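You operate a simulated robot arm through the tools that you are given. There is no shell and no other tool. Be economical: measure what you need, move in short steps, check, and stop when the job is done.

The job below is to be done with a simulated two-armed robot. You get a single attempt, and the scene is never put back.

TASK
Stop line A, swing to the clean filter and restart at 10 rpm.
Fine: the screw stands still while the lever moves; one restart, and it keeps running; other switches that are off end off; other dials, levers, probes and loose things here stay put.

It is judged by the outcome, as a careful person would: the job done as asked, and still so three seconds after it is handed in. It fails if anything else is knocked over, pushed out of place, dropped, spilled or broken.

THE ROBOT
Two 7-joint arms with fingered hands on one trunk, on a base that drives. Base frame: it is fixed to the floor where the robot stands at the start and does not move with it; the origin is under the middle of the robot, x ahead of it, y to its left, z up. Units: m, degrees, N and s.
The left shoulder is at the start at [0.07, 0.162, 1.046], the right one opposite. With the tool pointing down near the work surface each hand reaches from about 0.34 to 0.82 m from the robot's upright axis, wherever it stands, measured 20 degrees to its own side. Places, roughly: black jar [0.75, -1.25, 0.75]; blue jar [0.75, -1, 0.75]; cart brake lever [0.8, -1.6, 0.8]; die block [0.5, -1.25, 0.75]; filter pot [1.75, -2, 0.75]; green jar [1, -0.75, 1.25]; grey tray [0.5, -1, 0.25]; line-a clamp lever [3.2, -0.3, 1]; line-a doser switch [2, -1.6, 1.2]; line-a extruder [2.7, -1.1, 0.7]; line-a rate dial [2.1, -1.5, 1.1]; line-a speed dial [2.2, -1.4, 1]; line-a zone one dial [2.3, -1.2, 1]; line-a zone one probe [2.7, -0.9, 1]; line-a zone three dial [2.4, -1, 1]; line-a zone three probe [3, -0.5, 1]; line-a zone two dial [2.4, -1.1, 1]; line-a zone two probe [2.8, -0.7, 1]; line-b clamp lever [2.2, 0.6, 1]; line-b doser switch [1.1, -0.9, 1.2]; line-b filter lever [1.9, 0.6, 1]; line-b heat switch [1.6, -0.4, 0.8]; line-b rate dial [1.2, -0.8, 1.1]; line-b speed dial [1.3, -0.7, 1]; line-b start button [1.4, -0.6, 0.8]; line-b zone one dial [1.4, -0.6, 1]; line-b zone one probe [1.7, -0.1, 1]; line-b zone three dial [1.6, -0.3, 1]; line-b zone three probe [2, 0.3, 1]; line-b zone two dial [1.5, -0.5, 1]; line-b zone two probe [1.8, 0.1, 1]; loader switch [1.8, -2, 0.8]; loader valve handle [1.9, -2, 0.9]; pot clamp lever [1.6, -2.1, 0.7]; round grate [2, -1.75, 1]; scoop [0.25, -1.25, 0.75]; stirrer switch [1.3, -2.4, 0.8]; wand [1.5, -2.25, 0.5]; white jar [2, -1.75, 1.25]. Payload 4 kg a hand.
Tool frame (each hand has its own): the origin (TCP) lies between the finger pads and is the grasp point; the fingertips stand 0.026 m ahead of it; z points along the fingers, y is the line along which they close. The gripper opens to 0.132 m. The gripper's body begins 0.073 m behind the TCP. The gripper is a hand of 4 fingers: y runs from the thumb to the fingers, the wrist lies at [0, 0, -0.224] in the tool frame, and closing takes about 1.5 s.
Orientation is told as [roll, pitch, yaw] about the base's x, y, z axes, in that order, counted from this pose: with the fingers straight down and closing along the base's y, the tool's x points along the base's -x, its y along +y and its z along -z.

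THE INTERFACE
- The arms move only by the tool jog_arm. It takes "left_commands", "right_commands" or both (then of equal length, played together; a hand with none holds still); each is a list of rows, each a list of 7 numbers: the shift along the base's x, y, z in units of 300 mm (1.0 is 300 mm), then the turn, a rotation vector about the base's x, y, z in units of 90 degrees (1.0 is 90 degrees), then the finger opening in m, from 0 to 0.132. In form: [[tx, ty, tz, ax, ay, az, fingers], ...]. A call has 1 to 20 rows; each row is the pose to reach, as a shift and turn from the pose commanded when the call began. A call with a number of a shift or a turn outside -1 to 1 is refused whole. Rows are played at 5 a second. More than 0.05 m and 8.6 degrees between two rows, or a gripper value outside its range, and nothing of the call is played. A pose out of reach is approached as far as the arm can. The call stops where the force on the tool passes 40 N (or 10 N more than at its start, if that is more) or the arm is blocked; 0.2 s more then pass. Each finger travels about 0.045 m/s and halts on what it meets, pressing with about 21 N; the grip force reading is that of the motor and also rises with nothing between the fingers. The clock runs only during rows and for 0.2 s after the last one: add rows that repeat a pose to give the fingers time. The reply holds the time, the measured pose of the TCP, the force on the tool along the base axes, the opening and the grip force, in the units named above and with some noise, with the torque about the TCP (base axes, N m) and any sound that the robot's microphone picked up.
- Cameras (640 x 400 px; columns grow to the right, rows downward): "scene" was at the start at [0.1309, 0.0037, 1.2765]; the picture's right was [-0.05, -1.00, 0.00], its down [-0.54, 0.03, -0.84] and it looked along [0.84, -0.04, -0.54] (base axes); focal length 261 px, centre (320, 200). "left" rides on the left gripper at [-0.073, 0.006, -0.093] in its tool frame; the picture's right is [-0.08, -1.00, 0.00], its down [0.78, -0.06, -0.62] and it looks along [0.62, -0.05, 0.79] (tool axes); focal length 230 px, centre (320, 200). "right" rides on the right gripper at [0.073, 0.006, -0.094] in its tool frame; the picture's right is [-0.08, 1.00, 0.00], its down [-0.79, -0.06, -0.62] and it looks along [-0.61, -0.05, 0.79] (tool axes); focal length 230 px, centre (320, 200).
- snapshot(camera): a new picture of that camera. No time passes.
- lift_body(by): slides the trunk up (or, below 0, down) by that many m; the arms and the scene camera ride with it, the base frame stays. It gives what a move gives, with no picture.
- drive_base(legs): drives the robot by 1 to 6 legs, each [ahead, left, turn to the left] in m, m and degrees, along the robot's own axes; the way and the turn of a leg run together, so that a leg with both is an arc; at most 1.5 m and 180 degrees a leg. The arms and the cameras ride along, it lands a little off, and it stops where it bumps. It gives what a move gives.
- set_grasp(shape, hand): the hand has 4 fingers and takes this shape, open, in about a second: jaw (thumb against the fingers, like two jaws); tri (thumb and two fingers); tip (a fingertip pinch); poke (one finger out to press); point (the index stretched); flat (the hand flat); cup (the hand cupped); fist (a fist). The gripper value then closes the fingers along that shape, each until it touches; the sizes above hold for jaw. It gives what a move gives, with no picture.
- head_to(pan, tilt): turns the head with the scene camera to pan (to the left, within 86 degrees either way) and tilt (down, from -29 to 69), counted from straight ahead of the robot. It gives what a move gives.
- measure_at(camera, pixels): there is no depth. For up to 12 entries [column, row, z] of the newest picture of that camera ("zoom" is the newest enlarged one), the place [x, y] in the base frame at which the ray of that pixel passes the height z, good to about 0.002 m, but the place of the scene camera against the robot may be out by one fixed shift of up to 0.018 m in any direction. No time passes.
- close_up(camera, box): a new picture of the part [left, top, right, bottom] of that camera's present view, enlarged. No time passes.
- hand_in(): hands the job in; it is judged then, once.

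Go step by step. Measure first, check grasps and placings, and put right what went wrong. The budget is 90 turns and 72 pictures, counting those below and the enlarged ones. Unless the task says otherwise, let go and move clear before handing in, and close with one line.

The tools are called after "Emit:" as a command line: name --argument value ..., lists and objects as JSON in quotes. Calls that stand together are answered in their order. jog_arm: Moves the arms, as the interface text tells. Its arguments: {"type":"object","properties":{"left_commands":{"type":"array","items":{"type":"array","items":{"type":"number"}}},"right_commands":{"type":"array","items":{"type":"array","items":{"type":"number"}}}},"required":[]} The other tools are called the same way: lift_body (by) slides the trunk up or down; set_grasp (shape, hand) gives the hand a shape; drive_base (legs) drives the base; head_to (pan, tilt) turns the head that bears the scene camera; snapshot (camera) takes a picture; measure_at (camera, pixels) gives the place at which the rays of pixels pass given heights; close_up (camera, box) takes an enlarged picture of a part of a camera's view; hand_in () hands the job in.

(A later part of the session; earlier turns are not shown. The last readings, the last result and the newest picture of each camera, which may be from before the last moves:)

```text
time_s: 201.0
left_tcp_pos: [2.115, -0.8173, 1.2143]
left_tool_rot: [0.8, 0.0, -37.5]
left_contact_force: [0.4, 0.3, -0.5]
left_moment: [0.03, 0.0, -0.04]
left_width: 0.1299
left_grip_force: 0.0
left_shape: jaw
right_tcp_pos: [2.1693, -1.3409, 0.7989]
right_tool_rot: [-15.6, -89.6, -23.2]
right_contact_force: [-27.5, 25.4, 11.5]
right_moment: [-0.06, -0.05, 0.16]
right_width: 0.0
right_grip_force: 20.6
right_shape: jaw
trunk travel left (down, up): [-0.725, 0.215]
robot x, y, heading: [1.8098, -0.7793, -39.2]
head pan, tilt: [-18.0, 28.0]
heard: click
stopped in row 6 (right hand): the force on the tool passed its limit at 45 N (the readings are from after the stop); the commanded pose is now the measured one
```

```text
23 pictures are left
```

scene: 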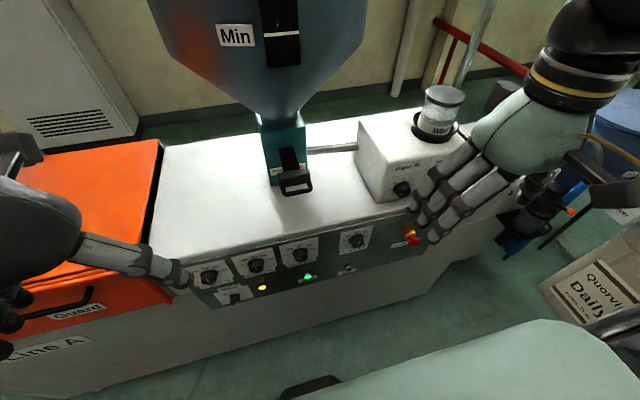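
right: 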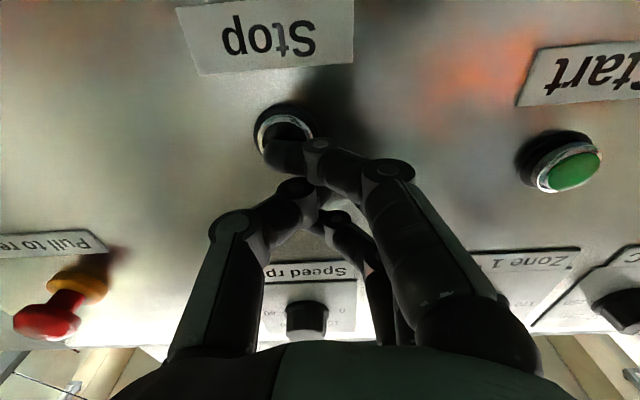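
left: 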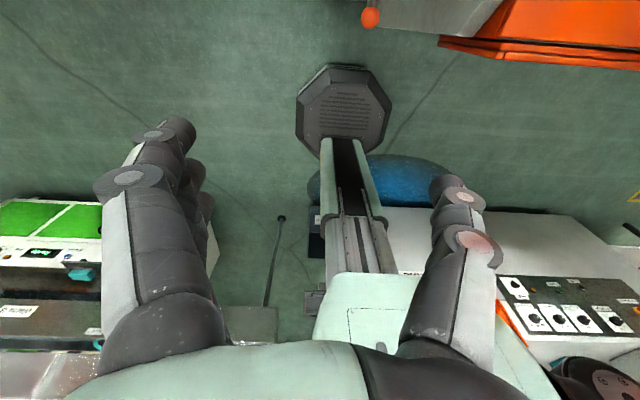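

The click was heard and the Start lamp has gone out: the screw is stopped. I'll retract, then move up in front of the speed knob with the jaw opening to 0.09.

Emit:
jog_arm --right_commands '[[-0.129, 0.106, 0, 0, 0, 0, 0], [-0.258, 0.212, 0, 0, 0, 0, 0], [-0.318, 0.208, 0.12, 0, 0, 0, 0.02], [-0.378, 0.204, 0.24, 0, 0, 0, 0.05], [-0.378, 0.204, 0.36, 0, 0, 0, 0.09], [-0.378, 0.204, 0.487, 0, 0, 0, 0.09], [-0.378, 0.204, 0.487, 0, 0, 0, 0.09], [-0.378, 0.204, 0.487, 0, 0, 0, 0.09], [-0.378, 0.204, 0.487, 0, 0, 0, 0.09]]'

Emit:
snapshot --camera "right"

Emit:
close_up --camera "scene" --box '[240, 160, 420, 300]'

```text
time_s: 203.0
left_tcp_pos: [2.1192, -0.8189, 1.2121]
left_tool_rot: [0.9, 0.0, -37.3]
left_contact_force: [-0.5, -0.4, 0.5]
left_moment: [-0.02, 0.03, 0.01]
left_width: 0.1299
left_grip_force: 0.1
left_shape: jaw
right_tcp_pos: [2.0629, -1.283, 0.9439]
right_tool_rot: [-13.2, -89.3, -25.8]
right_contact_force: [-0.1, -0.6, -0.5]
right_moment: [0.0, 0.02, -0.02]
right_width: 0.0899
right_grip_force: 0.0
right_shape: jaw
trunk travel left (down, up): [-0.725, 0.215]
robot x, y, heading: [1.8098, -0.7795, -39.2]
head pan, tilt: [-18.0, 28.0]
```

```text
22 pictures are left
```

right: 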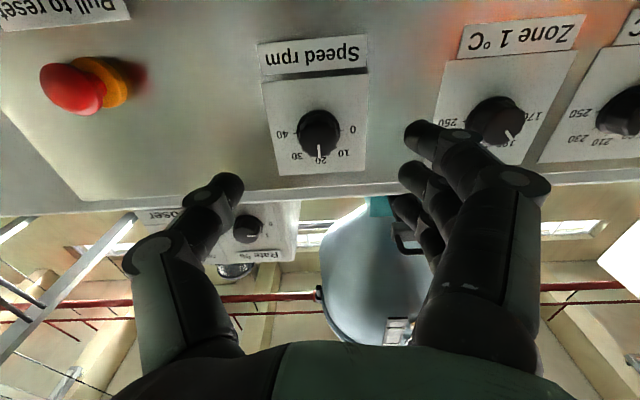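

```text
2.86 times, centred on (330, 230) of scene
```

zoom: 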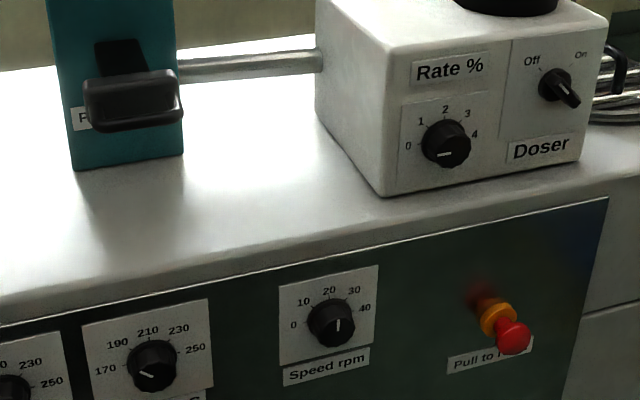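

The knob sits at (318,133), about 1.7 cm above the tool axis. I'll raise, advance so the fingertips flank it, and close.

Emit:
jog_arm --right_commands '[[0.02, -0.02, 0.057, 0, 0, 0, 0.09], [0.12, -0.104, 0.057, 0, 0, 0, 0.09], [0.22, -0.188, 0.057, 0, 0, 0, 0.09], [0.28, -0.24, 0.057, 0, 0, 0, 0.09], [0.32, -0.272, 0.057, 0, 0, 0, 0.09], [0.32, -0.272, 0.057, 0, 0, 0, 0.09], [0.32, -0.272, 0.057, 0, 0, 0, 0.07], [0.32, -0.272, 0.057, 0, 0, 0, 0.055], [0.32, -0.272, 0.057, 0, 0, 0, 0.045], [0.32, -0.272, 0.057, 0, 0, 0, 0.035], [0.32, -0.272, 0.057, 0, 0, 0, 0.03], [0.32, -0.272, 0.057, 0, 0, 0, 0.03]]'

Emit:
snapshot --camera "right"

```text
time_s: 205.6
left_tcp_pos: [2.116, -0.8188, 1.2129]
left_tool_rot: [0.9, 0.0, -37.3]
left_contact_force: [0.4, 0.3, 0.3]
left_moment: [0.03, 0.03, 0.01]
left_width: 0.1301
left_grip_force: 0.1
left_shape: jaw
right_tcp_pos: [2.1531, -1.3662, 0.9608]
right_tool_rot: [-11.2, -89.4, -28.2]
right_contact_force: [-13.1, 4.0, 0.9]
right_moment: [0.02, -0.11, 0.36]
right_width: 0.0296
right_grip_force: 21.0
right_shape: jaw
trunk travel left (down, up): [-0.725, 0.215]
robot x, y, heading: [1.8099, -0.7787, -39.1]
head pan, tilt: [-18.0, 28.0]
```

```text
20 pictures are left
```

right: 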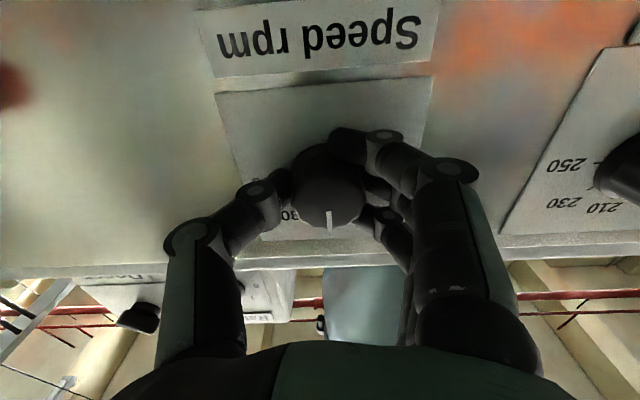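

The fingers hold the knob. Turning it 45° counter-clockwise (as seen from the front).

Emit:
jog_arm --right_commands '[[0, 0, 0, -0.064, 0.053, 0, 0.025], [0, 0, 0, -0.129, 0.106, 0, 0.025], [0, 0, 0, -0.193, 0.159, 0, 0.025], [0, 0, 0, -0.258, 0.212, 0, 0.025], [0, 0, 0, -0.322, 0.265, 0, 0.025], [0, 0, 0, -0.386, 0.318, 0, 0.025], [0, 0, 0, -0.386, 0.318, 0, 0.025]]'

Emit:
snapshot --camera "right"

```text
time_s: 207.2
left_tcp_pos: [2.1168, -0.8184, 1.2138]
left_tool_rot: [0.9, 0.1, -37.3]
left_contact_force: [-0.4, -1.1, -0.5]
left_moment: [0.0, 0.01, -0.01]
left_width: 0.1299
left_grip_force: 0.0
left_shape: jaw
right_tcp_pos: [2.1533, -1.3651, 0.9631]
right_tool_rot: [-89.2, -44.8, 49.8]
right_contact_force: [-12.1, -4.4, 12.3]
right_moment: [-0.2, -0.33, -0.32]
right_width: 0.0275
right_grip_force: 20.6
right_shape: jaw
trunk travel left (down, up): [-0.725, 0.215]
robot x, y, heading: [1.812, -0.7788, -39.5]
head pan, tilt: [-18.0, 28.0]
```

```text
19 pictures are left
```

right: 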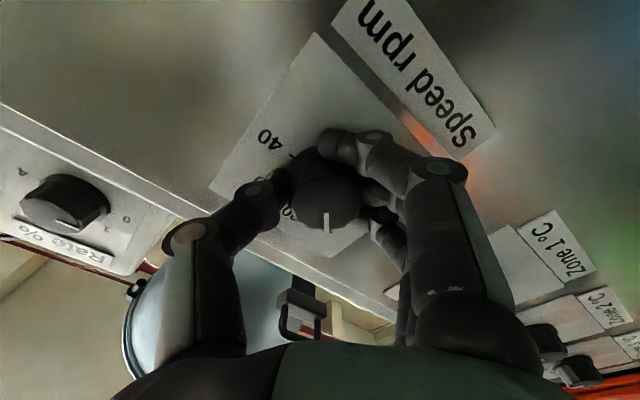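

The pointer stayed with the hand and the panel turned 45° in view, so it should read 10. Release, back off, and check.

Emit:
jog_arm --right_commands '[[0, 0, 0, 0, 0, 0, 0.05], [0, 0, 0, 0, 0, 0, 0.08], [0, 0, 0, 0, 0, 0, 0.09], [0, 0, 0, 0, 0, 0, 0.09], [0, 0, 0, 0, 0, 0, 0.09], [-0.1, 0.082, 0, 0, 0, 0, 0.09], [-0.2, 0.164, 0, 0, 0, 0, 0.09], [-0.309, 0.254, 0, 0, 0, 0, 0.09], [-0.4, 0.33, 0, 0, 0, 0, 0.09]]'

Emit:
close_up --camera "scene" --box '[240, 160, 420, 300]'

```text
time_s: 209.2
left_tcp_pos: [2.1191, -0.8169, 1.213]
left_tool_rot: [0.8, 0.1, -37.2]
left_contact_force: [0.4, -0.3, 0.1]
left_moment: [-0.01, -0.02, 0.02]
left_width: 0.1301
left_grip_force: 0.0
left_shape: jaw
right_tcp_pos: [2.0359, -1.2642, 0.96]
right_tool_rot: [-89.0, -44.8, 49.7]
right_contact_force: [-0.9, 0.2, -0.6]
right_moment: [0.02, -0.01, -0.01]
right_width: 0.0897
right_grip_force: 0.1
right_shape: jaw
trunk travel left (down, up): [-0.725, 0.215]
robot x, y, heading: [1.8093, -0.78, -39.0]
head pan, tilt: [-18.0, 28.0]
```

```text
2.86 times, centred on (330, 230) of scene
```

zoom: 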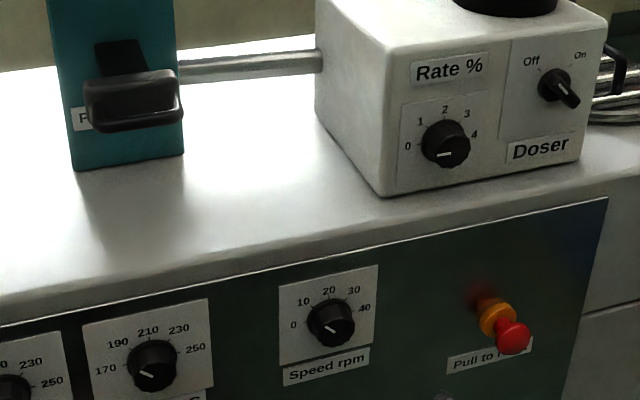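

The speed dial now reads 10 (same angle as Zone 1's 190 mark). Returning the right hand to a tool-down, retracted pose for travel.

Emit:
jog_arm --right_commands '[[-0.05, 0.031, 0.05, 0.0644, -0.053, 0, 0.09], [-0.1, 0.062, 0.1, 0.129, -0.106, 0, 0.09], [-0.15, 0.093, 0.15, 0.193, -0.159, 0, 0.09], [-0.2, 0.124, 0.2, 0.258, -0.212, 0, 0.09], [-0.25, 0.155, 0.25, 0.322, -0.265, 0, 0.09], [-0.3, 0.185, 0.3, 0.386, -0.318, 0, 0.09]]'

Emit:
jog_arm --right_commands '[[-0.025, 0.015, 0.042, 0.053, 0.064, 0, 0.09], [-0.05, 0.031, 0.083, 0.106, 0.129, 0, 0.09], [-0.074, 0.046, 0.125, 0.159, 0.193, 0, 0.09], [-0.099, 0.062, 0.167, 0.212, 0.258, 0, 0.09], [-0.124, 0.077, 0.208, 0.265, 0.322, 0, 0.09], [-0.149, 0.092, 0.25, 0.318, 0.387, 0, 0.09], [-0.173, 0.108, 0.292, 0.37, 0.451, 0, 0.09], [-0.198, 0.123, 0.333, 0.423, 0.515, 0, 0.09], [-0.223, 0.139, 0.375, 0.476, 0.58, 0, 0.09], [-0.248, 0.154, 0.417, 0.529, 0.644, 0, 0.09], [-0.272, 0.17, 0.458, 0.582, 0.709, 0, 0.09], [-0.297, 0.185, 0.5, 0.635, 0.773, 0, 0.09], [-0.297, 0.185, 0.5, 0.635, 0.773, 0, 0.09]]'

Emit:
lift_body --by 0.2

```text
time_s: 210.6
left_tcp_pos: [2.1182, -0.8169, 1.2135]
left_tool_rot: [0.9, 0.0, -37.3]
left_contact_force: [0.8, 0.7, -0.3]
left_moment: [-0.03, 0.0, 0.01]
left_width: 0.13
left_grip_force: 0.0
left_shape: jaw
right_tcp_pos: [1.9586, -1.2295, 0.9928]
right_tool_rot: [-11.8, -89.6, -27.2]
right_contact_force: [0.4, 0.0, 0.0]
right_moment: [0.05, -0.02, -0.01]
right_width: 0.0897
right_grip_force: 0.0
right_shape: jaw
right hand out of reach, approached as far as the arm can: row 3, 4, 5, 6
trunk travel left (down, up): [-0.725, 0.215]
robot x, y, heading: [1.815, -0.7776, -38.7]
head pan, tilt: [-18.0, 28.0]
```

```text
time_s: 213.4
left_tcp_pos: [2.1186, -0.8193, 1.212]
left_tool_rot: [0.8, 0.1, -37.2]
left_contact_force: [0.4, 0.0, 0.4]
left_moment: [-0.02, -0.01, 0.0]
left_width: 0.1299
left_grip_force: 0.0
left_shape: jaw
right_tcp_pos: [1.8971, -1.1593, 1.1554]
right_tool_rot: [0.4, 0.9, -39.3]
right_contact_force: [0.3, -0.2, -0.2]
right_moment: [-0.03, -0.02, 0.02]
right_width: 0.09
right_grip_force: 0.1
right_shape: jaw
right hand out of reach, approached as far as the arm can: row 1, 2, 3, 4, 5, 6, 7, 8, 9, 10, 11, 12, 13
trunk travel left (down, up): [-0.725, 0.215]
robot x, y, heading: [1.8112, -0.7775, -39.1]
head pan, tilt: [-18.0, 28.0]
```

```text
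time_s: 215.5
left_tcp_pos: [2.1188, -0.8198, 1.4126]
left_tool_rot: [0.8, 0.1, -37.3]
left_contact_force: [-0.3, -0.9, 0.5]
left_moment: [0.01, -0.02, 0.01]
left_width: 0.1302
left_grip_force: 0.0
left_shape: jaw
right_tcp_pos: [1.8977, -1.16, 1.3564]
right_tool_rot: [0.5, 0.8, -39.3]
right_contact_force: [0.0, 0.4, -0.1]
right_moment: [0.02, 0.06, 0.02]
right_width: 0.0899
right_grip_force: 0.0
right_shape: jaw
trunk travel left (down, up): [-0.925, 0.015]
robot x, y, heading: [1.8152, -0.7772, -39.2]
head pan, tilt: [-18.0, 28.0]
```

Now drive forward 0.1 m and strafe left to the die end of line A.

Emit:
drive_base --legs '[[0.1, 0, 0], [0, 0.7, 0], [0, 0.72, 0]]'

Emit:
head_to --pan -12 --tilt 35

Emit:
snapshot --camera "scene"

```text
time_s: 223.6
left_tcp_pos: [3.0796, 0.2172, 1.4124]
left_tool_rot: [0.8, 0.1, -37.0]
left_contact_force: [-0.2, 0.0, -0.5]
left_moment: [0.02, -0.02, 0.0]
left_width: 0.1302
left_grip_force: 0.0
left_shape: jaw
right_tcp_pos: [2.8598, -0.1253, 1.3561]
right_tool_rot: [0.6, 0.8, -39.0]
right_contact_force: [0.4, 0.1, -0.4]
right_moment: [-0.01, 0.01, 0.01]
right_width: 0.0903
right_grip_force: 0.1
right_shape: jaw
trunk travel left (down, up): [-0.925, 0.015]
robot x, y, heading: [2.7739, 0.2572, -38.9]
head pan, tilt: [-18.0, 28.0]
```

```text
time_s: 224.3
left_tcp_pos: [3.0796, 0.2173, 1.4138]
left_tool_rot: [0.9, 0.2, -37.1]
left_contact_force: [-1.0, 0.1, 0.2]
left_moment: [0.04, 0.01, 0.01]
left_width: 0.1302
left_grip_force: 0.1
left_shape: jaw
right_tcp_pos: [2.8601, -0.1235, 1.3562]
right_tool_rot: [0.4, 0.8, -39.0]
right_contact_force: [0.6, 0.2, 0.3]
right_moment: [-0.04, -0.02, 0.0]
right_width: 0.0903
right_grip_force: 0.1
right_shape: jaw
trunk travel left (down, up): [-0.925, 0.015]
robot x, y, heading: [2.777, 0.2591, -39.3]
head pan, tilt: [-12.0, 35.0]
```

```text
17 pictures are left
```

scene: 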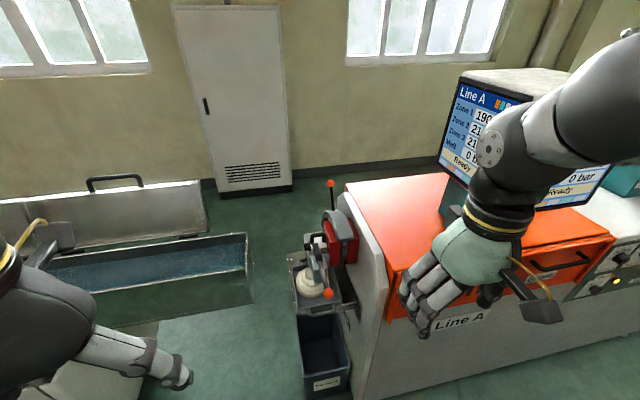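

The display reads "Ready", 0 bar: the screw stands still. Zooming on the lever.

Emit:
close_up --camera "scene" --box '[280, 160, 400, 320]'

Emit:
measure_at --camera "scene" --pixels '[[332, 183, 1.1], [332, 183, 1.15], [332, 183, 1.2], [328, 294, 0.95], [328, 294, 1.0], [328, 294, 1.05], [340, 220, 1.05], [340, 220, 1.1], [385, 318, 1.0], [344, 190, 1.0]]'

```text
2.50 times, centred on (340, 240) of scene
```

zoom: 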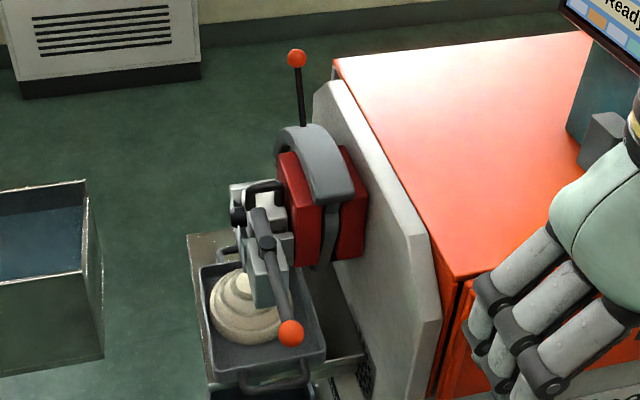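

```text
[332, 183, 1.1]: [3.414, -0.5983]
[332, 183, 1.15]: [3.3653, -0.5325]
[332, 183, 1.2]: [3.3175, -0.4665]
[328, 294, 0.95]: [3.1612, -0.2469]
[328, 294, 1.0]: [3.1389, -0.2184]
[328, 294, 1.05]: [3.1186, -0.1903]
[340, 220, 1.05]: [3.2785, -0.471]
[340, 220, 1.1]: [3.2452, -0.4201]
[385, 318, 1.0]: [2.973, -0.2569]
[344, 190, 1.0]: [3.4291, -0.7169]
```

Ball of the filter lever ≈ (3.365,−0.53,1.15), leaning away from the aisle. Checking the bin on the floor before driving closer.

Emit:
measure_at --camera "scene" --pixels '[[310, 398, 0], [350, 388, 0], [299, 318, 0.3], [346, 312, 0.3], [292, 262, 0.9], [300, 310, 0.85], [355, 300, 0.85], [250, 290, 0.85]]'

```text
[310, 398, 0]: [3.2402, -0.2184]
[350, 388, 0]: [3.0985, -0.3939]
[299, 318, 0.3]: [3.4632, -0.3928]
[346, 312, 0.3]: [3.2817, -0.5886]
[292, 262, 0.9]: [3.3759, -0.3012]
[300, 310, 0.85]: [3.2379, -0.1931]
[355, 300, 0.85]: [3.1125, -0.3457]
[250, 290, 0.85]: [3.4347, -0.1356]
```

The bin's front is at v≈2.64, so there is room. Moving 0.1 left and 0.27 forward, keeping the hands high.

Emit:
drive_base --legs '[[0, 0.1, 0], [0.27, 0, 0]]'

Emit:
head_to --pan -18 --tilt 42

Emit:
snapshot --camera "right"

```text
time_s: 226.9
left_tcp_pos: [3.3487, 0.1323, 1.4127]
left_tool_rot: [0.7, 0.1, -37.1]
left_contact_force: [-0.4, -0.1, -0.2]
left_moment: [-0.02, 0.0, 0.02]
left_width: 0.13
left_grip_force: 0.1
left_shape: jaw
right_tcp_pos: [3.1284, -0.2083, 1.3563]
right_tool_rot: [0.4, 0.7, -38.9]
right_contact_force: [-1.4, 0.8, -0.4]
right_moment: [-0.02, 0.01, 0.04]
right_width: 0.0899
right_grip_force: 0.1
right_shape: jaw
trunk travel left (down, up): [-0.925, 0.015]
robot x, y, heading: [3.0435, 0.1708, -39.1]
head pan, tilt: [-12.0, 35.0]
```

```text
time_s: 227.6
left_tcp_pos: [3.3489, 0.1311, 1.4129]
left_tool_rot: [0.9, 0.1, -37.2]
left_contact_force: [-0.5, -0.2, -0.1]
left_moment: [-0.01, 0.02, 0.0]
left_width: 0.13
left_grip_force: 0.1
left_shape: jaw
right_tcp_pos: [3.1291, -0.2103, 1.3561]
right_tool_rot: [0.4, 0.7, -39.0]
right_contact_force: [0.6, 0.1, 0.2]
right_moment: [-0.01, 0.02, -0.01]
right_width: 0.0898
right_grip_force: 0.0
right_shape: jaw
trunk travel left (down, up): [-0.925, 0.015]
robot x, y, heading: [3.0451, 0.1669, -39.1]
head pan, tilt: [-18.0, 42.0]
```

```text
15 pictures are left
```

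right: 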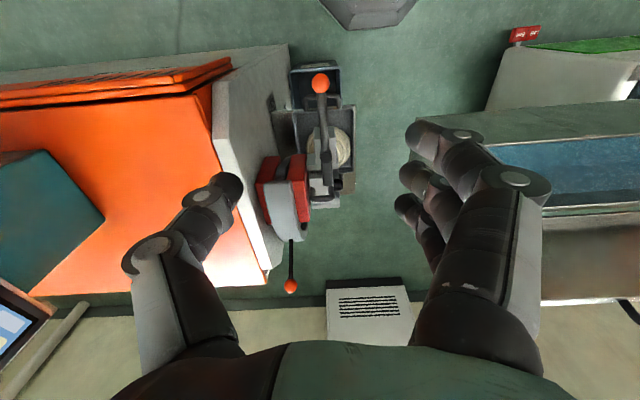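

Both levers are visible from above: filter ball at (291,286), clamp ball at (320,83). Measuring.

Emit:
measure_at --camera "right" --pixels '[[291, 286, 1.1], [291, 286, 1.15], [291, 286, 1.2], [291, 240, 1.05], [291, 240, 1.1], [290, 185, 1.05], [290, 185, 1.1], [320, 83, 1.0], [322, 200, 1.0], [268, 180, 1.0]]'

```text
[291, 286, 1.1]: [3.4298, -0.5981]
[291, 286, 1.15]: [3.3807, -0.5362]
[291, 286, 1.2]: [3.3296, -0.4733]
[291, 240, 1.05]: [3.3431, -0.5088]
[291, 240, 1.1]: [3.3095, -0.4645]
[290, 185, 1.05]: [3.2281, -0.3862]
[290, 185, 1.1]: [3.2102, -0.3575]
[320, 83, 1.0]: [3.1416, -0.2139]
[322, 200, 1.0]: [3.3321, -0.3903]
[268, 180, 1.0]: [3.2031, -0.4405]
```

I'll approach from above with the fingers closed and the hand tilted 30° forward, in two steps, to come down behind the filter ball.

Emit:
jog_arm --right_commands '[[0.072, -0.109, 0, -0.026, -0.032, 0, 0.07], [0.145, -0.218, 0, -0.053, -0.064, 0, 0.05], [0.217, -0.327, 0, -0.079, -0.097, 0, 0.03], [0.289, -0.436, 0, -0.106, -0.129, 0, 0.01], [0.361, -0.545, 0, -0.132, -0.161, 0, 0], [0.434, -0.654, 0, -0.159, -0.193, 0, 0], [0.506, -0.763, 0, -0.185, -0.225, 0, 0], [0.578, -0.872, 0, -0.212, -0.258, 0, 0]]'

Emit:
jog_arm --right_commands '[[0.103, -0.085, 0, 0, 0, 0, 0], [0.206, -0.169, 0, 0, 0, 0, 0], [0.309, -0.254, 0, 0, 0, 0, 0], [0.412, -0.338, 0, 0, 0, 0, 0], [0.51, -0.419, 0, 0, 0, 0, 0], [0.51, -0.419, 0, 0, 0, 0, 0]]'

Emit:
snapshot --camera "right"

Emit:
snapshot --camera "scene"

```text
time_s: 229.4
left_tcp_pos: [3.3512, 0.1281, 1.4129]
left_tool_rot: [1.0, 0.3, -37.1]
left_contact_force: [-1.3, 0.6, 0.4]
left_moment: [0.01, 0.05, 0.01]
left_width: 0.1302
left_grip_force: 0.0
left_shape: jaw
right_tcp_pos: [3.3042, -0.4736, 1.3545]
right_tool_rot: [0.3, -29.3, -38.9]
right_contact_force: [0.3, -0.6, 0.5]
right_moment: [0.03, 0.01, 0.01]
right_width: 0.0
right_grip_force: 21.2
right_shape: jaw
trunk travel left (down, up): [-0.925, 0.015]
robot x, y, heading: [3.0445, 0.1692, -38.9]
head pan, tilt: [-18.0, 42.0]
```

```text
time_s: 230.8
left_tcp_pos: [3.3503, 0.1297, 1.4135]
left_tool_rot: [0.7, 0.1, -37.0]
left_contact_force: [-0.6, 0.4, 0.3]
left_moment: [-0.03, -0.03, 0.01]
left_width: 0.13
left_grip_force: 0.0
left_shape: jaw
right_tcp_pos: [3.4566, -0.5975, 1.3542]
right_tool_rot: [0.1, -29.3, -38.9]
right_contact_force: [-0.8, 0.5, 0.1]
right_moment: [-0.01, 0.01, -0.01]
right_width: 0.0
right_grip_force: 20.8
right_shape: jaw
trunk travel left (down, up): [-0.925, 0.015]
robot x, y, heading: [3.0428, 0.1667, -39.2]
head pan, tilt: [-18.0, 42.0]
```

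```text
14 pictures are left
```

right: 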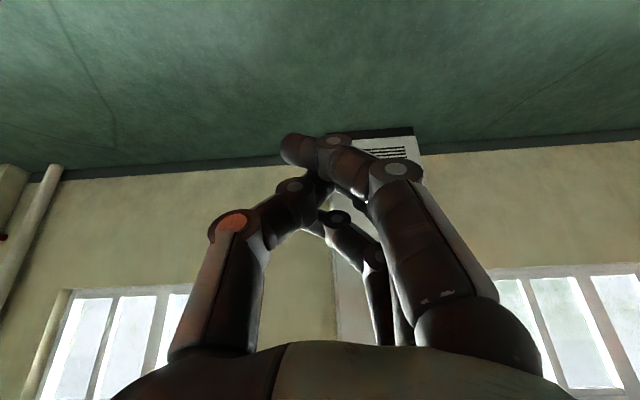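

```text
13 pictures are left
```

scene: 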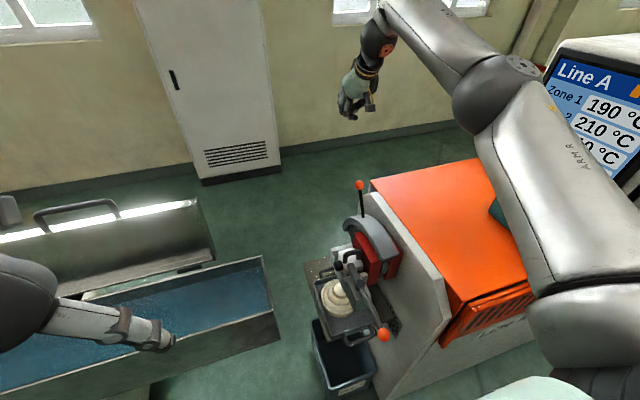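

Hand is past the lever and above. Measuring the ball in this nearer view to fix its height.

Emit:
measure_at --camera "scene" --pixels '[[360, 185, 1.1], [360, 185, 1.15], [360, 185, 1.2], [363, 213, 1.1], [383, 335, 1.0], [345, 112, 1.32]]'

Emit:
close_up --camera "scene" --box '[310, 160, 430, 360]'

```text
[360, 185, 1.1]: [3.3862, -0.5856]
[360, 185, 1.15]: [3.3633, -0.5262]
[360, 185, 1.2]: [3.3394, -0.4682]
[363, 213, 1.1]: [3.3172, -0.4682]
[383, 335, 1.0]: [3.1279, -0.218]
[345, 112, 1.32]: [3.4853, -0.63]
```

```text
2.00 times, centred on (370, 260) of scene
```

zoom: 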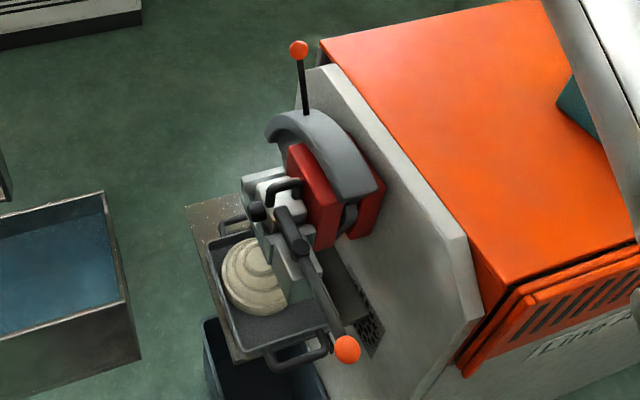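

Ball ≈ v 2.938, z 1.155 (in line with the hand, u 1.733). Lowering 0.18 m behind it, then checking.

Emit:
jog_arm --right_commands '[[0, 0, -0.15, 0, 0, 0, 0], [0, 0, -0.3, 0, 0, 0, 0], [0, 0, -0.45, 0, 0, 0, 0], [0, 0, -0.6, 0, 0, 0, 0], [0, 0, -0.6, 0, 0, 0, 0]]'

Emit:
close_up --camera "scene" --box '[290, 80, 450, 300]'

```text
time_s: 232.0
left_tcp_pos: [3.3513, 0.1296, 1.4125]
left_tool_rot: [0.8, 0.1, -37.0]
left_contact_force: [0.2, 0.8, 0.5]
left_moment: [0.05, -0.02, 0.0]
left_width: 0.1302
left_grip_force: 0.0
left_shape: jaw
right_tcp_pos: [3.4541, -0.5962, 1.1744]
right_tool_rot: [0.2, -29.4, -39.0]
right_contact_force: [-0.2, -0.1, 0.4]
right_moment: [0.01, 0.0, 0.01]
right_width: 0.0002
right_grip_force: 21.1
right_shape: jaw
trunk travel left (down, up): [-0.925, 0.015]
robot x, y, heading: [3.047, 0.1673, -38.8]
head pan, tilt: [-18.0, 42.0]
```

```text
1.82 times, centred on (370, 190) of scene
```

zoom: 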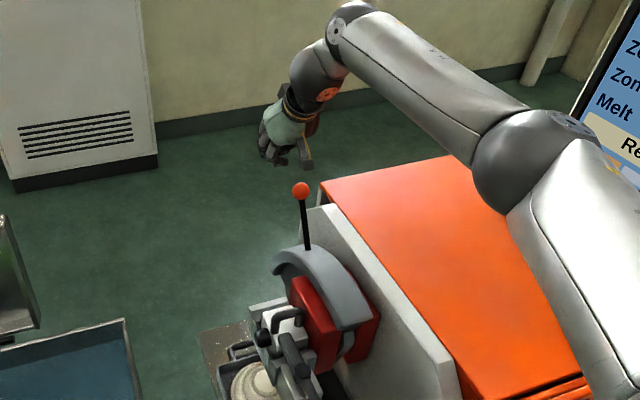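

The hand hangs behind the ball (offset in the picture fits perspective). Pulling toward the aisle along the first part of the arc and watching the force.

Emit:
jog_arm --right_commands '[[-0.085, 0.07, 0, 0, 0, 0, 0], [-0.169, 0.139, 0, 0, 0, 0, 0], [-0.2, 0.165, 0.03, 0, 0, 0, 0], [-0.226, 0.185, 0.067, 0, 0, 0, 0], [-0.26, 0.214, 0.095, 0, 0, 0, 0], [-0.291, 0.239, 0.123, 0, 0, 0, 0]]'

Emit:
close_up --camera "scene" --box '[290, 80, 450, 300]'

```text
time_s: 233.4
left_tcp_pos: [3.3502, 0.1294, 1.4121]
left_tool_rot: [0.9, 0.1, -37.1]
left_contact_force: [0.4, 0.1, -0.1]
left_moment: [-0.01, 0.0, -0.03]
left_width: 0.1303
left_grip_force: 0.0
left_shape: jaw
right_tcp_pos: [3.3684, -0.526, 1.2124]
right_tool_rot: [0.1, -29.3, -38.9]
right_contact_force: [0.3, 0.2, 0.6]
right_moment: [0.0, -0.02, -0.02]
right_width: 0.0
right_grip_force: 20.9
right_shape: jaw
trunk travel left (down, up): [-0.925, 0.015]
robot x, y, heading: [3.0425, 0.1715, -39.0]
head pan, tilt: [-18.0, 42.0]
```

```text
1.82 times, centred on (370, 190) of scene
```

zoom: 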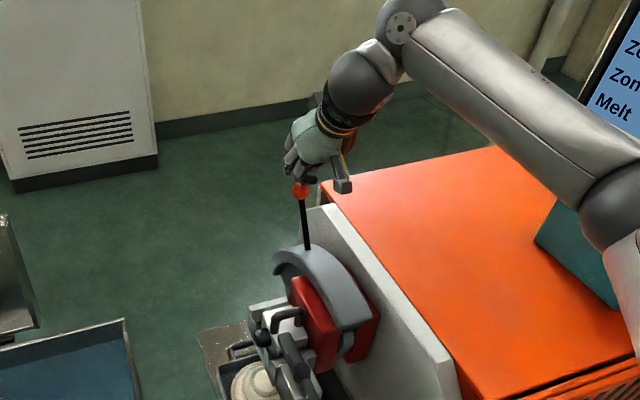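

No contact: the fingertips passed just above the ball. I'll go back, lower 6 cm, and pull again.

Emit:
jog_arm --right_commands '[[0.116, -0.095, 0, 0, 0, 0, 0], [0.232, -0.191, 0, 0, 0, 0, 0], [0.232, -0.191, -0.11, 0, 0, 0, 0], [0.232, -0.191, -0.22, 0, 0, 0, 0], [0.155, -0.127, -0.22, 0, 0, 0, 0], [0.1, -0.082, -0.22, 0, 0, 0, 0], [0.05, -0.041, -0.21, 0, 0, 0, 0], [0, 0, -0.19, 0, 0, 0, 0], [-0.03, 0.025, -0.17, 0, 0, 0, 0]]'

Emit:
close_up --camera "scene" --box '[290, 80, 450, 300]'

```text
time_s: 235.4
left_tcp_pos: [3.3503, 0.1305, 1.4135]
left_tool_rot: [0.8, 0.1, -37.1]
left_contact_force: [0.2, 1.3, -0.2]
left_moment: [-0.02, -0.02, 0.0]
left_width: 0.13
left_grip_force: 0.1
left_shape: jaw
right_tcp_pos: [3.3603, -0.5202, 1.1626]
right_tool_rot: [0.3, -29.4, -39.0]
right_contact_force: [3.5, -2.8, 1.1]
right_moment: [0.01, -0.03, -0.02]
right_width: 0.0001
right_grip_force: 21.1
right_shape: jaw
trunk travel left (down, up): [-0.925, 0.015]
robot x, y, heading: [3.0405, 0.1692, -38.6]
head pan, tilt: [-18.0, 42.0]
```

```text
1.82 times, centred on (370, 190) of scene
```

zoom: 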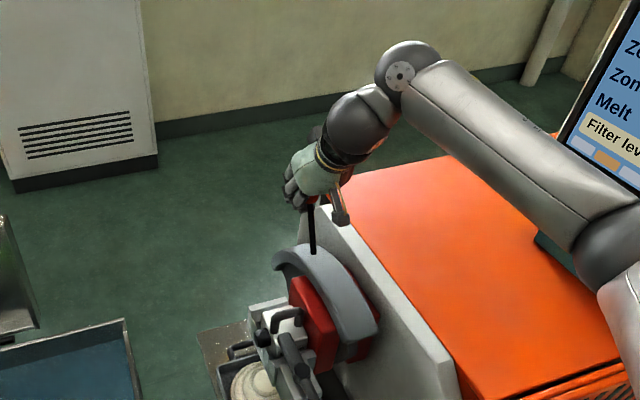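

Contact: about 4.5 N and the lever has begun to move (display now shows "Filter lev…"). Continuing along the arc.

Emit:
jog_arm --right_commands '[[-0.065, 0.053, 0.037, 0, 0, 0, 0], [-0.129, 0.106, 0.067, 0, 0, 0, 0], [-0.193, 0.159, 0.093, 0, 0, 0, 0], [-0.258, 0.212, 0.117, 0, 0, 0, 0], [-0.322, 0.265, 0.127, 0, 0, 0, 0], [-0.386, 0.318, 0.133, 0, 0, 0, 0]]'

Emit:
close_up --camera "scene" --box '[290, 80, 450, 300]'

```text
time_s: 236.8
left_tcp_pos: [3.3514, 0.1321, 1.4133]
left_tool_rot: [0.8, 0.1, -36.9]
left_contact_force: [-0.5, -0.4, 0.8]
left_moment: [-0.05, -0.02, 0.01]
left_width: 0.1304
left_grip_force: 0.0
left_shape: jaw
right_tcp_pos: [3.2463, -0.4227, 1.2024]
right_tool_rot: [0.3, -29.2, -39.0]
right_contact_force: [3.7, 2.6, -7.0]
right_moment: [-0.1, -0.14, -0.13]
right_width: 0.0002
right_grip_force: 21.0
right_shape: jaw
trunk travel left (down, up): [-0.925, 0.015]
robot x, y, heading: [3.0442, 0.1703, -38.9]
head pan, tilt: [-18.0, 42.0]
```

```text
1.82 times, centred on (370, 190) of scene
```

zoom: 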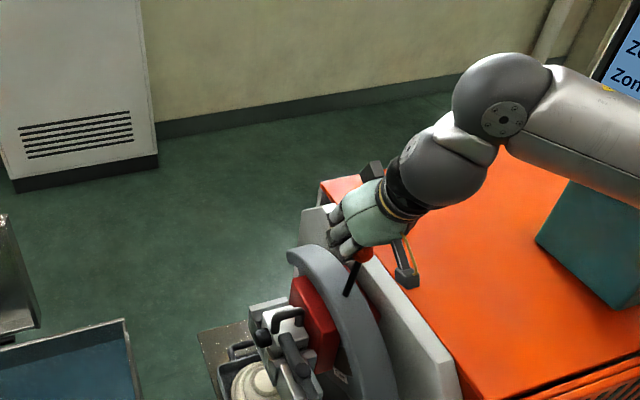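

The lever is near upright, but a sideways force (+u) shows the ball slipping off the fingers' right side. I'll back off, shift 2.5 cm right, and pull on.

Emit:
jog_arm --right_commands '[[0.065, -0.053, 0, 0, 0, 0, 0], [0.129, -0.106, 0, 0, 0, 0, 0], [0.076, -0.17, 0, 0, 0, 0, 0], [0.012, -0.117, 0, 0, 0, 0, 0], [-0.053, -0.064, 0, 0, 0, 0, 0], [-0.118, -0.011, -0.02, 0, 0, 0, 0], [-0.182, 0.042, -0.04, 0, 0, 0, 0], [-0.247, 0.095, -0.07, 0, 0, 0, 0]]'

Emit:
close_up --camera "scene" --box '[290, 80, 450, 300]'

```text
time_s: 238.6
left_tcp_pos: [3.3489, 0.1312, 1.4129]
left_tool_rot: [0.8, 0.2, -37.0]
left_contact_force: [0.2, -0.2, 0.2]
left_moment: [-0.05, 0.01, 0.0]
left_width: 0.1301
left_grip_force: 0.1
left_shape: jaw
right_tcp_pos: [3.1686, -0.3954, 1.183]
right_tool_rot: [0.2, -29.4, -39.0]
right_contact_force: [-0.4, 0.2, -0.1]
right_moment: [0.01, 0.03, -0.05]
right_width: 0.0001
right_grip_force: 21.1
right_shape: jaw
trunk travel left (down, up): [-0.925, 0.015]
robot x, y, heading: [3.045, 0.1702, -38.9]
head pan, tilt: [-18.0, 42.0]
```

```text
1.82 times, centred on (370, 190) of scene
```

zoom: 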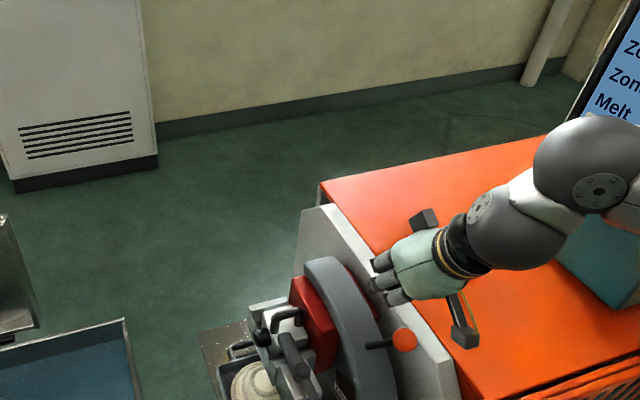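

The lever has swung over to the aisle side (ball at zoom (405,340)). Checking the display.

Emit:
jog_arm --right_commands '[[0, 0, 0.15, 0, 0, 0, 0], [0, 0, 0.3, 0, 0, 0, 0], [0.0, 0.0, 0.45, 0, 0, 0, 0]]'

Emit:
head_to --pan -32 --tilt 36

Emit:
snapshot --camera "scene"

```text
time_s: 239.3
left_tcp_pos: [3.3485, 0.1279, 1.4142]
left_tool_rot: [0.9, 0.0, -37.1]
left_contact_force: [0.4, 1.1, -0.1]
left_moment: [-0.01, -0.03, -0.01]
left_width: 0.1301
left_grip_force: 0.1
left_shape: jaw
right_tcp_pos: [3.1327, -0.352, 1.1709]
right_tool_rot: [3.5, -14.4, -40.5]
right_contact_force: [-1.3, -12.2, 8.9]
right_moment: [0.1, 0.09, 0.12]
right_width: 0.0
right_grip_force: 20.6
right_shape: jaw
trunk travel left (down, up): [-0.925, 0.015]
robot x, y, heading: [3.0406, 0.1679, -38.9]
head pan, tilt: [-18.0, 42.0]
stopped in row 3 (right hand): the force on the tool passed its limit at 61 N (the readings are from after the stop); the commanded pose is now the measured one
```

```text
time_s: 240.1
left_tcp_pos: [3.3493, 0.1275, 1.4129]
left_tool_rot: [0.9, 0.1, -37.0]
left_contact_force: [-0.6, -0.1, 0.1]
left_moment: [0.01, -0.02, 0.01]
left_width: 0.1303
left_grip_force: 0.0
left_shape: jaw
right_tcp_pos: [3.1323, -0.351, 1.1705]
right_tool_rot: [3.6, -14.2, -40.2]
right_contact_force: [-3.5, -17.9, 22.3]
right_moment: [0.21, 0.22, 0.17]
right_width: 0.0
right_grip_force: 21.2
right_shape: jaw
trunk travel left (down, up): [-0.925, 0.015]
robot x, y, heading: [3.0396, 0.1684, -39.0]
head pan, tilt: [-32.0, 36.0]
```

```text
6 pictures are left
```

scene: 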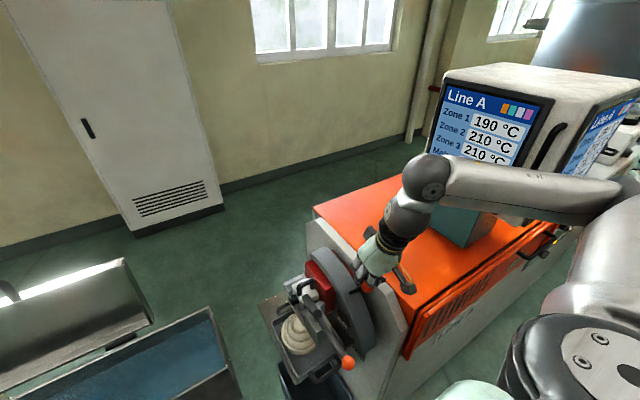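

Raising was blocked: the hand was pushed down onto something (force up and to −u), perhaps the forearm against the display. I'll nudge gently up and to the left to free it.

Emit:
jog_arm --right_commands '[[0.02, 0.025, 0.03, 0, 0, 0, 0], [0.04, 0.05, 0.06, 0, 0, 0, 0], [0.06, 0.075, 0.1, 0, 0, 0, 0]]'

```text
time_s: 240.8
left_tcp_pos: [3.3535, 0.1344, 1.4123]
left_tool_rot: [0.7, 0.1, -37.0]
left_contact_force: [-0.4, -0.1, -0.6]
left_moment: [-0.02, 0.02, 0.0]
left_width: 0.1302
left_grip_force: 0.1
left_shape: jaw
right_tcp_pos: [3.1536, -0.3201, 1.2002]
right_tool_rot: [3.3, -13.9, -40.0]
right_contact_force: [0.1, 0.3, 0.4]
right_moment: [-0.01, 0.02, 0.0]
right_width: 0.0
right_grip_force: 20.6
right_shape: jaw
trunk travel left (down, up): [-0.925, 0.015]
robot x, y, heading: [3.0446, 0.1721, -38.8]
head pan, tilt: [-32.0, 36.0]
```

Free now. Raising further up and left, then one look at lever and display.

Emit:
jog_arm --right_commands '[[0.03, 0.04, 0.12, 0, 0, 0, 0], [0.06, 0.08, 0.24, 0, 0, 0, 0], [0.1, 0.12, 0.36, 0, 0, 0, 0], [0.14, 0.16, 0.5, 0, 0, 0, 0], [0.18, 0.2, 0.6, 0, 0, 0, 0]]'

Emit:
close_up --camera "scene" --box '[290, 60, 570, 390]'

```text
time_s: 242.1
left_tcp_pos: [3.3517, 0.1327, 1.4117]
left_tool_rot: [0.7, 0.1, -37.0]
left_contact_force: [0.6, -0.4, 0.6]
left_moment: [0.01, 0.02, 0.02]
left_width: 0.1299
left_grip_force: 0.0
left_shape: jaw
right_tcp_pos: [3.2043, -0.2635, 1.3801]
right_tool_rot: [3.3, -14.0, -40.2]
right_contact_force: [0.1, -0.5, 0.2]
right_moment: [0.01, 0.02, -0.03]
right_width: 0.0
right_grip_force: 20.9
right_shape: jaw
trunk travel left (down, up): [-0.925, 0.015]
robot x, y, heading: [3.0426, 0.1699, -38.7]
head pan, tilt: [-32.0, 36.0]
```

```text
1.21 times, centred on (430, 225) of scene
```

zoom: 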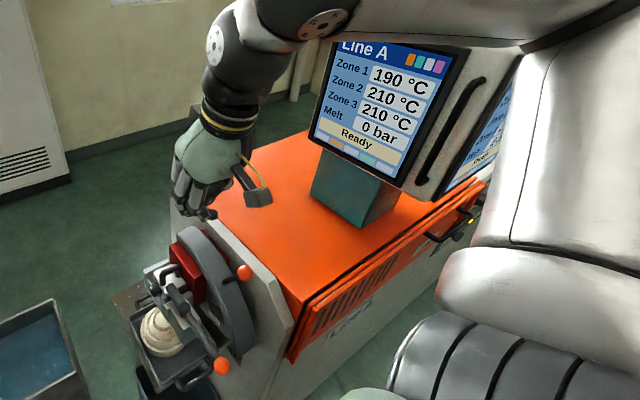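

Display reads "Ready" with the lever swung over. Verify the clamp ball hasn't moved, then back out and draw the right hand in.

Emit:
measure_at --camera "zoom" --pixels '[[222, 366, 1.0], [243, 272, 1.1]]'

Emit:
drive_base --legs '[[-0.25, 0, 0]]'

Emit:
jog_arm --right_commands '[[-0.086, 0.07, 0, 0.05, 0.06, 0, 0], [-0.172, 0.14, 0, 0.098, 0.12, 0, 0], [-0.258, 0.212, 0, 0.098, 0.12, 0, 0], [-0.258, 0.212, 0, 0.098, 0.12, 0, 0]]'

```text
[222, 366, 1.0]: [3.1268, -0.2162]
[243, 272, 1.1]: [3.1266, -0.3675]
```

```text
time_s: 243.9
left_tcp_pos: [3.1599, 0.2832, 1.4124]
left_tool_rot: [0.8, 0.3, -36.8]
left_contact_force: [1.0, 0.2, -0.6]
left_moment: [0.01, 0.01, 0.01]
left_width: 0.1302
left_grip_force: 0.1
left_shape: jaw
right_tcp_pos: [3.0135, -0.114, 1.3765]
right_tool_rot: [3.6, -13.8, -40.1]
right_contact_force: [0.5, -0.6, 0.3]
right_moment: [0.0, 0.02, 0.02]
right_width: 0.0001
right_grip_force: 20.5
right_shape: jaw
trunk travel left (down, up): [-0.925, 0.015]
robot x, y, heading: [2.847, 0.3229, -38.8]
head pan, tilt: [-32.0, 36.0]
```

```text
time_s: 244.9
left_tcp_pos: [3.1564, 0.2864, 1.4141]
left_tool_rot: [0.9, 0.2, -36.9]
left_contact_force: [0.3, -0.3, -0.2]
left_moment: [-0.01, -0.04, -0.01]
left_width: 0.1301
left_grip_force: 0.1
left_shape: jaw
right_tcp_pos: [2.9308, -0.0467, 1.3777]
right_tool_rot: [3.2, -0.1, -40.2]
right_contact_force: [-0.1, 0.0, -0.2]
right_moment: [0.0, -0.01, -0.01]
right_width: 0.0001
right_grip_force: 21.1
right_shape: jaw
trunk travel left (down, up): [-0.925, 0.015]
robot x, y, heading: [2.8481, 0.3265, -38.8]
head pan, tilt: [-32.0, 36.0]
```

The clamp lever is where it was. Strafing right to the panel for the restart.

Emit:
drive_base --legs '[[0, -0.7, 0], [0, -0.66, 0], [-0.1, 0, 0]]'

Emit:
lift_body --by -0.2

```text
time_s: 252.7
left_tcp_pos: [2.2367, -0.7127, 1.4107]
left_tool_rot: [0.8, 0.5, -37.3]
left_contact_force: [0.4, -0.4, 0.2]
left_moment: [0.03, 0.05, 0.01]
left_width: 0.13
left_grip_force: 0.0
left_shape: jaw
right_tcp_pos: [2.0085, -1.0439, 1.3754]
right_tool_rot: [3.2, 0.4, -40.7]
right_contact_force: [0.6, 0.8, 0.1]
right_moment: [-0.01, 0.0, -0.02]
right_width: 0.0001
right_grip_force: 20.8
right_shape: jaw
trunk travel left (down, up): [-0.925, 0.015]
robot x, y, heading: [1.9223, -0.6706, -39.2]
head pan, tilt: [-32.0, 36.0]
```

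```text
time_s: 254.9
left_tcp_pos: [2.2286, -0.7076, 1.2123]
left_tool_rot: [0.8, 0.2, -37.3]
left_contact_force: [-0.7, 0.7, 0.2]
left_moment: [0.01, 0.02, 0.0]
left_width: 0.1301
left_grip_force: 0.0
left_shape: jaw
right_tcp_pos: [2.0022, -1.0391, 1.1788]
right_tool_rot: [3.2, 0.0, -40.6]
right_contact_force: [-1.0, 0.2, -0.6]
right_moment: [0.03, 0.0, -0.01]
right_width: 0.0001
right_grip_force: 21.4
right_shape: jaw
trunk travel left (down, up): [-0.725, 0.215]
robot x, y, heading: [1.9189, -0.6651, -39.2]
head pan, tilt: [-32.0, 36.0]
```

In position (u≈0.70). Rotating the right hand to point at the panel again.

Emit:
jog_arm --right_commands '[[0, 0, -0.06, -0.053, -0.064, 0, 0], [0, 0, -0.12, -0.106, -0.129, 0, 0], [0, 0, -0.18, -0.159, -0.193, 0, 0], [0, 0, -0.24, -0.212, -0.258, 0, 0], [0, 0, -0.3, -0.265, -0.322, 0, 0], [0, 0, -0.36, -0.318, -0.387, 0, 0], [0, 0, -0.42, -0.37, -0.451, 0, 0], [0, 0, -0.48, -0.423, -0.515, 0, 0], [0, 0, -0.54, -0.476, -0.58, 0, 0], [0, 0, -0.6, -0.529, -0.644, 0, 0], [0, 0, -0.66, -0.582, -0.709, 0, 0], [0, 0, -0.72, -0.635, -0.773, 0, 0], [0, 0, -0.72, -0.635, -0.773, 0, 0]]'

```text
time_s: 257.6
left_tcp_pos: [2.2264, -0.7114, 1.2137]
left_tool_rot: [1.0, 0.3, -37.4]
left_contact_force: [-0.2, -0.5, 1.2]
left_moment: [0.04, -0.04, -0.01]
left_width: 0.1302
left_grip_force: 0.1
left_shape: jaw
right_tcp_pos: [2.0371, -1.0663, 1.4865]
right_tool_rot: [-169.3, 2.7, 137.7]
right_contact_force: [0.0, 0.1, 0.2]
right_moment: [-0.05, 0.02, 0.0]
right_width: 0.0
right_grip_force: 20.9
right_shape: jaw
right hand out of reach, approached as far as the arm can: row 1, 2, 3, 4, 5, 6, 7, 8, 9, 10, 11, 12, 13
trunk travel left (down, up): [-0.725, 0.215]
robot x, y, heading: [1.9215, -0.669, -39.1]
head pan, tilt: [-32.0, 36.0]
stopped in row 13 (right hand): the arm was blocked; the commanded pose is now the measured one
```

The arm folded the wrong way: the hand now points up at z≈1.49, still clear of everything. I'll rotate back 90° about +u while moving forward and down, in a reachable region.

Emit:
jog_arm --right_commands '[[0.022, -0.018, -0.07, 0.053, 0.064, 0, 0], [0.043, -0.035, -0.14, 0.106, 0.129, 0, 0], [0.065, -0.053, -0.21, 0.159, 0.193, 0, 0], [0.086, -0.071, -0.28, 0.212, 0.258, 0, 0], [0.108, -0.088, -0.35, 0.265, 0.322, 0, 0], [0.129, -0.106, -0.42, 0.318, 0.387, 0, 0], [0.151, -0.124, -0.49, 0.37, 0.451, 0, 0], [0.172, -0.141, -0.56, 0.423, 0.515, 0, 0]]'

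```text
time_s: 258.1
left_tcp_pos: [2.2275, -0.71, 1.213]
left_tool_rot: [0.9, 0.2, -37.4]
left_contact_force: [0.1, -0.2, -0.9]
left_moment: [0.06, -0.01, 0.01]
left_width: 0.1303
left_grip_force: 0.0
left_shape: jaw
right_tcp_pos: [2.0626, -1.0789, 1.465]
right_tool_rot: [-161.8, -5.1, 132.9]
right_contact_force: [-0.3, -0.1, 0.3]
right_moment: [-0.02, 0.0, 0.03]
right_width: 0.0
right_grip_force: 21.2
right_shape: jaw
right hand out of reach, approached as far as the arm can: row 1, 2
trunk travel left (down, up): [-0.725, 0.215]
robot x, y, heading: [1.9233, -0.6708, -39.1]
head pan, tilt: [-32.0, 36.0]
stopped in row 2 (right hand): the arm was blocked; the commanded pose is now the measured one
```

Still blocked by the folded posture. I'll first extend the hand forward without turning.

Emit:
jog_arm --right_commands '[[0.065, -0.053, 0, 0, 0, 0, 0], [0.129, -0.106, 0, 0, 0, 0, 0], [0.193, -0.159, 0, 0, 0, 0, 0], [0.258, -0.212, 0, 0, 0, 0, 0]]'

Emit:
snapshot --camera "scene"

```text
time_s: 259.1
left_tcp_pos: [2.2297, -0.7089, 1.2124]
left_tool_rot: [0.9, 0.2, -37.3]
left_contact_force: [-0.1, -0.5, -0.1]
left_moment: [0.0, -0.04, 0.01]
left_width: 0.1301
left_grip_force: 0.0
left_shape: jaw
right_tcp_pos: [2.1438, -1.1424, 1.4639]
right_tool_rot: [-161.9, -5.4, 132.9]
right_contact_force: [-1.1, 0.2, 0.3]
right_moment: [0.01, 0.02, 0.01]
right_width: 0.0002
right_grip_force: 21.1
right_shape: jaw
trunk travel left (down, up): [-0.725, 0.215]
robot x, y, heading: [1.9192, -0.6662, -39.1]
head pan, tilt: [-32.0, 36.0]
```

```text
4 pictures are left
```

scene: 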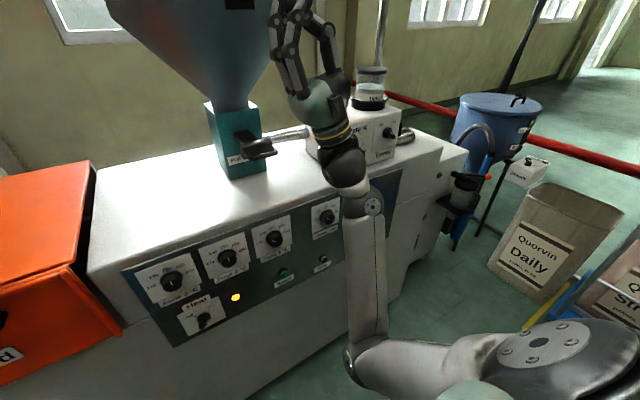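

The elbow is low with the hand pointing up. I'll back the base 8 cm, then swing the hand down to horizontal while lowering it.

Emit:
drive_base --legs '[[-0.08, 0, 0]]'

Emit:
jog_arm --right_commands '[[0.026, -0.021, -0.1, 0.051, 0.062, 0, 0], [0.052, -0.042, -0.2, 0.102, 0.124, 0, 0], [0.077, -0.064, -0.3, 0.152, 0.185, 0, 0], [0.103, -0.085, -0.4, 0.203, 0.247, 0, 0], [0.129, -0.106, -0.5, 0.254, 0.309, 0, 0], [0.155, -0.127, -0.6, 0.305, 0.371, 0, 0], [0.181, -0.148, -0.7, 0.356, 0.433, 0, 0], [0.206, -0.17, -0.8, 0.406, 0.494, 0, 0], [0.232, -0.191, -0.9, 0.457, 0.556, 0, 0], [0.258, -0.212, -1.0, 0.508, 0.618, 0, 0]]'

```text
time_s: 260.2
left_tcp_pos: [2.1687, -0.6585, 1.212]
left_tool_rot: [0.8, 0.3, -37.3]
left_contact_force: [0.2, 0.4, 0.3]
left_moment: [-0.01, 0.0, -0.02]
left_width: 0.1301
left_grip_force: 0.1
left_shape: jaw
right_tcp_pos: [2.0825, -1.0915, 1.4642]
right_tool_rot: [-162.0, -5.4, 133.1]
right_contact_force: [0.0, 0.0, 0.4]
right_moment: [-0.02, 0.01, -0.03]
right_width: 0.0
right_grip_force: 21.1
right_shape: jaw
trunk travel left (down, up): [-0.725, 0.215]
robot x, y, heading: [1.8636, -0.6187, -39.2]
head pan, tilt: [-32.0, 36.0]
```

```text
time_s: 262.4
left_tcp_pos: [2.1681, -0.6578, 1.213]
left_tool_rot: [0.8, 0.3, -37.2]
left_contact_force: [-0.8, -0.2, 0.6]
left_moment: [-0.03, -0.01, 0.0]
left_width: 0.1299
left_grip_force: 0.1
left_shape: jaw
right_tcp_pos: [2.1622, -1.154, 1.1649]
right_tool_rot: [-132.3, -75.5, 109.3]
right_contact_force: [-0.3, 0.4, -0.5]
right_moment: [0.01, -0.01, 0.04]
right_width: 0.0002
right_grip_force: 20.8
right_shape: jaw
trunk travel left (down, up): [-0.725, 0.215]
robot x, y, heading: [1.8611, -0.6175, -39.2]
head pan, tilt: [-32.0, 36.0]
```

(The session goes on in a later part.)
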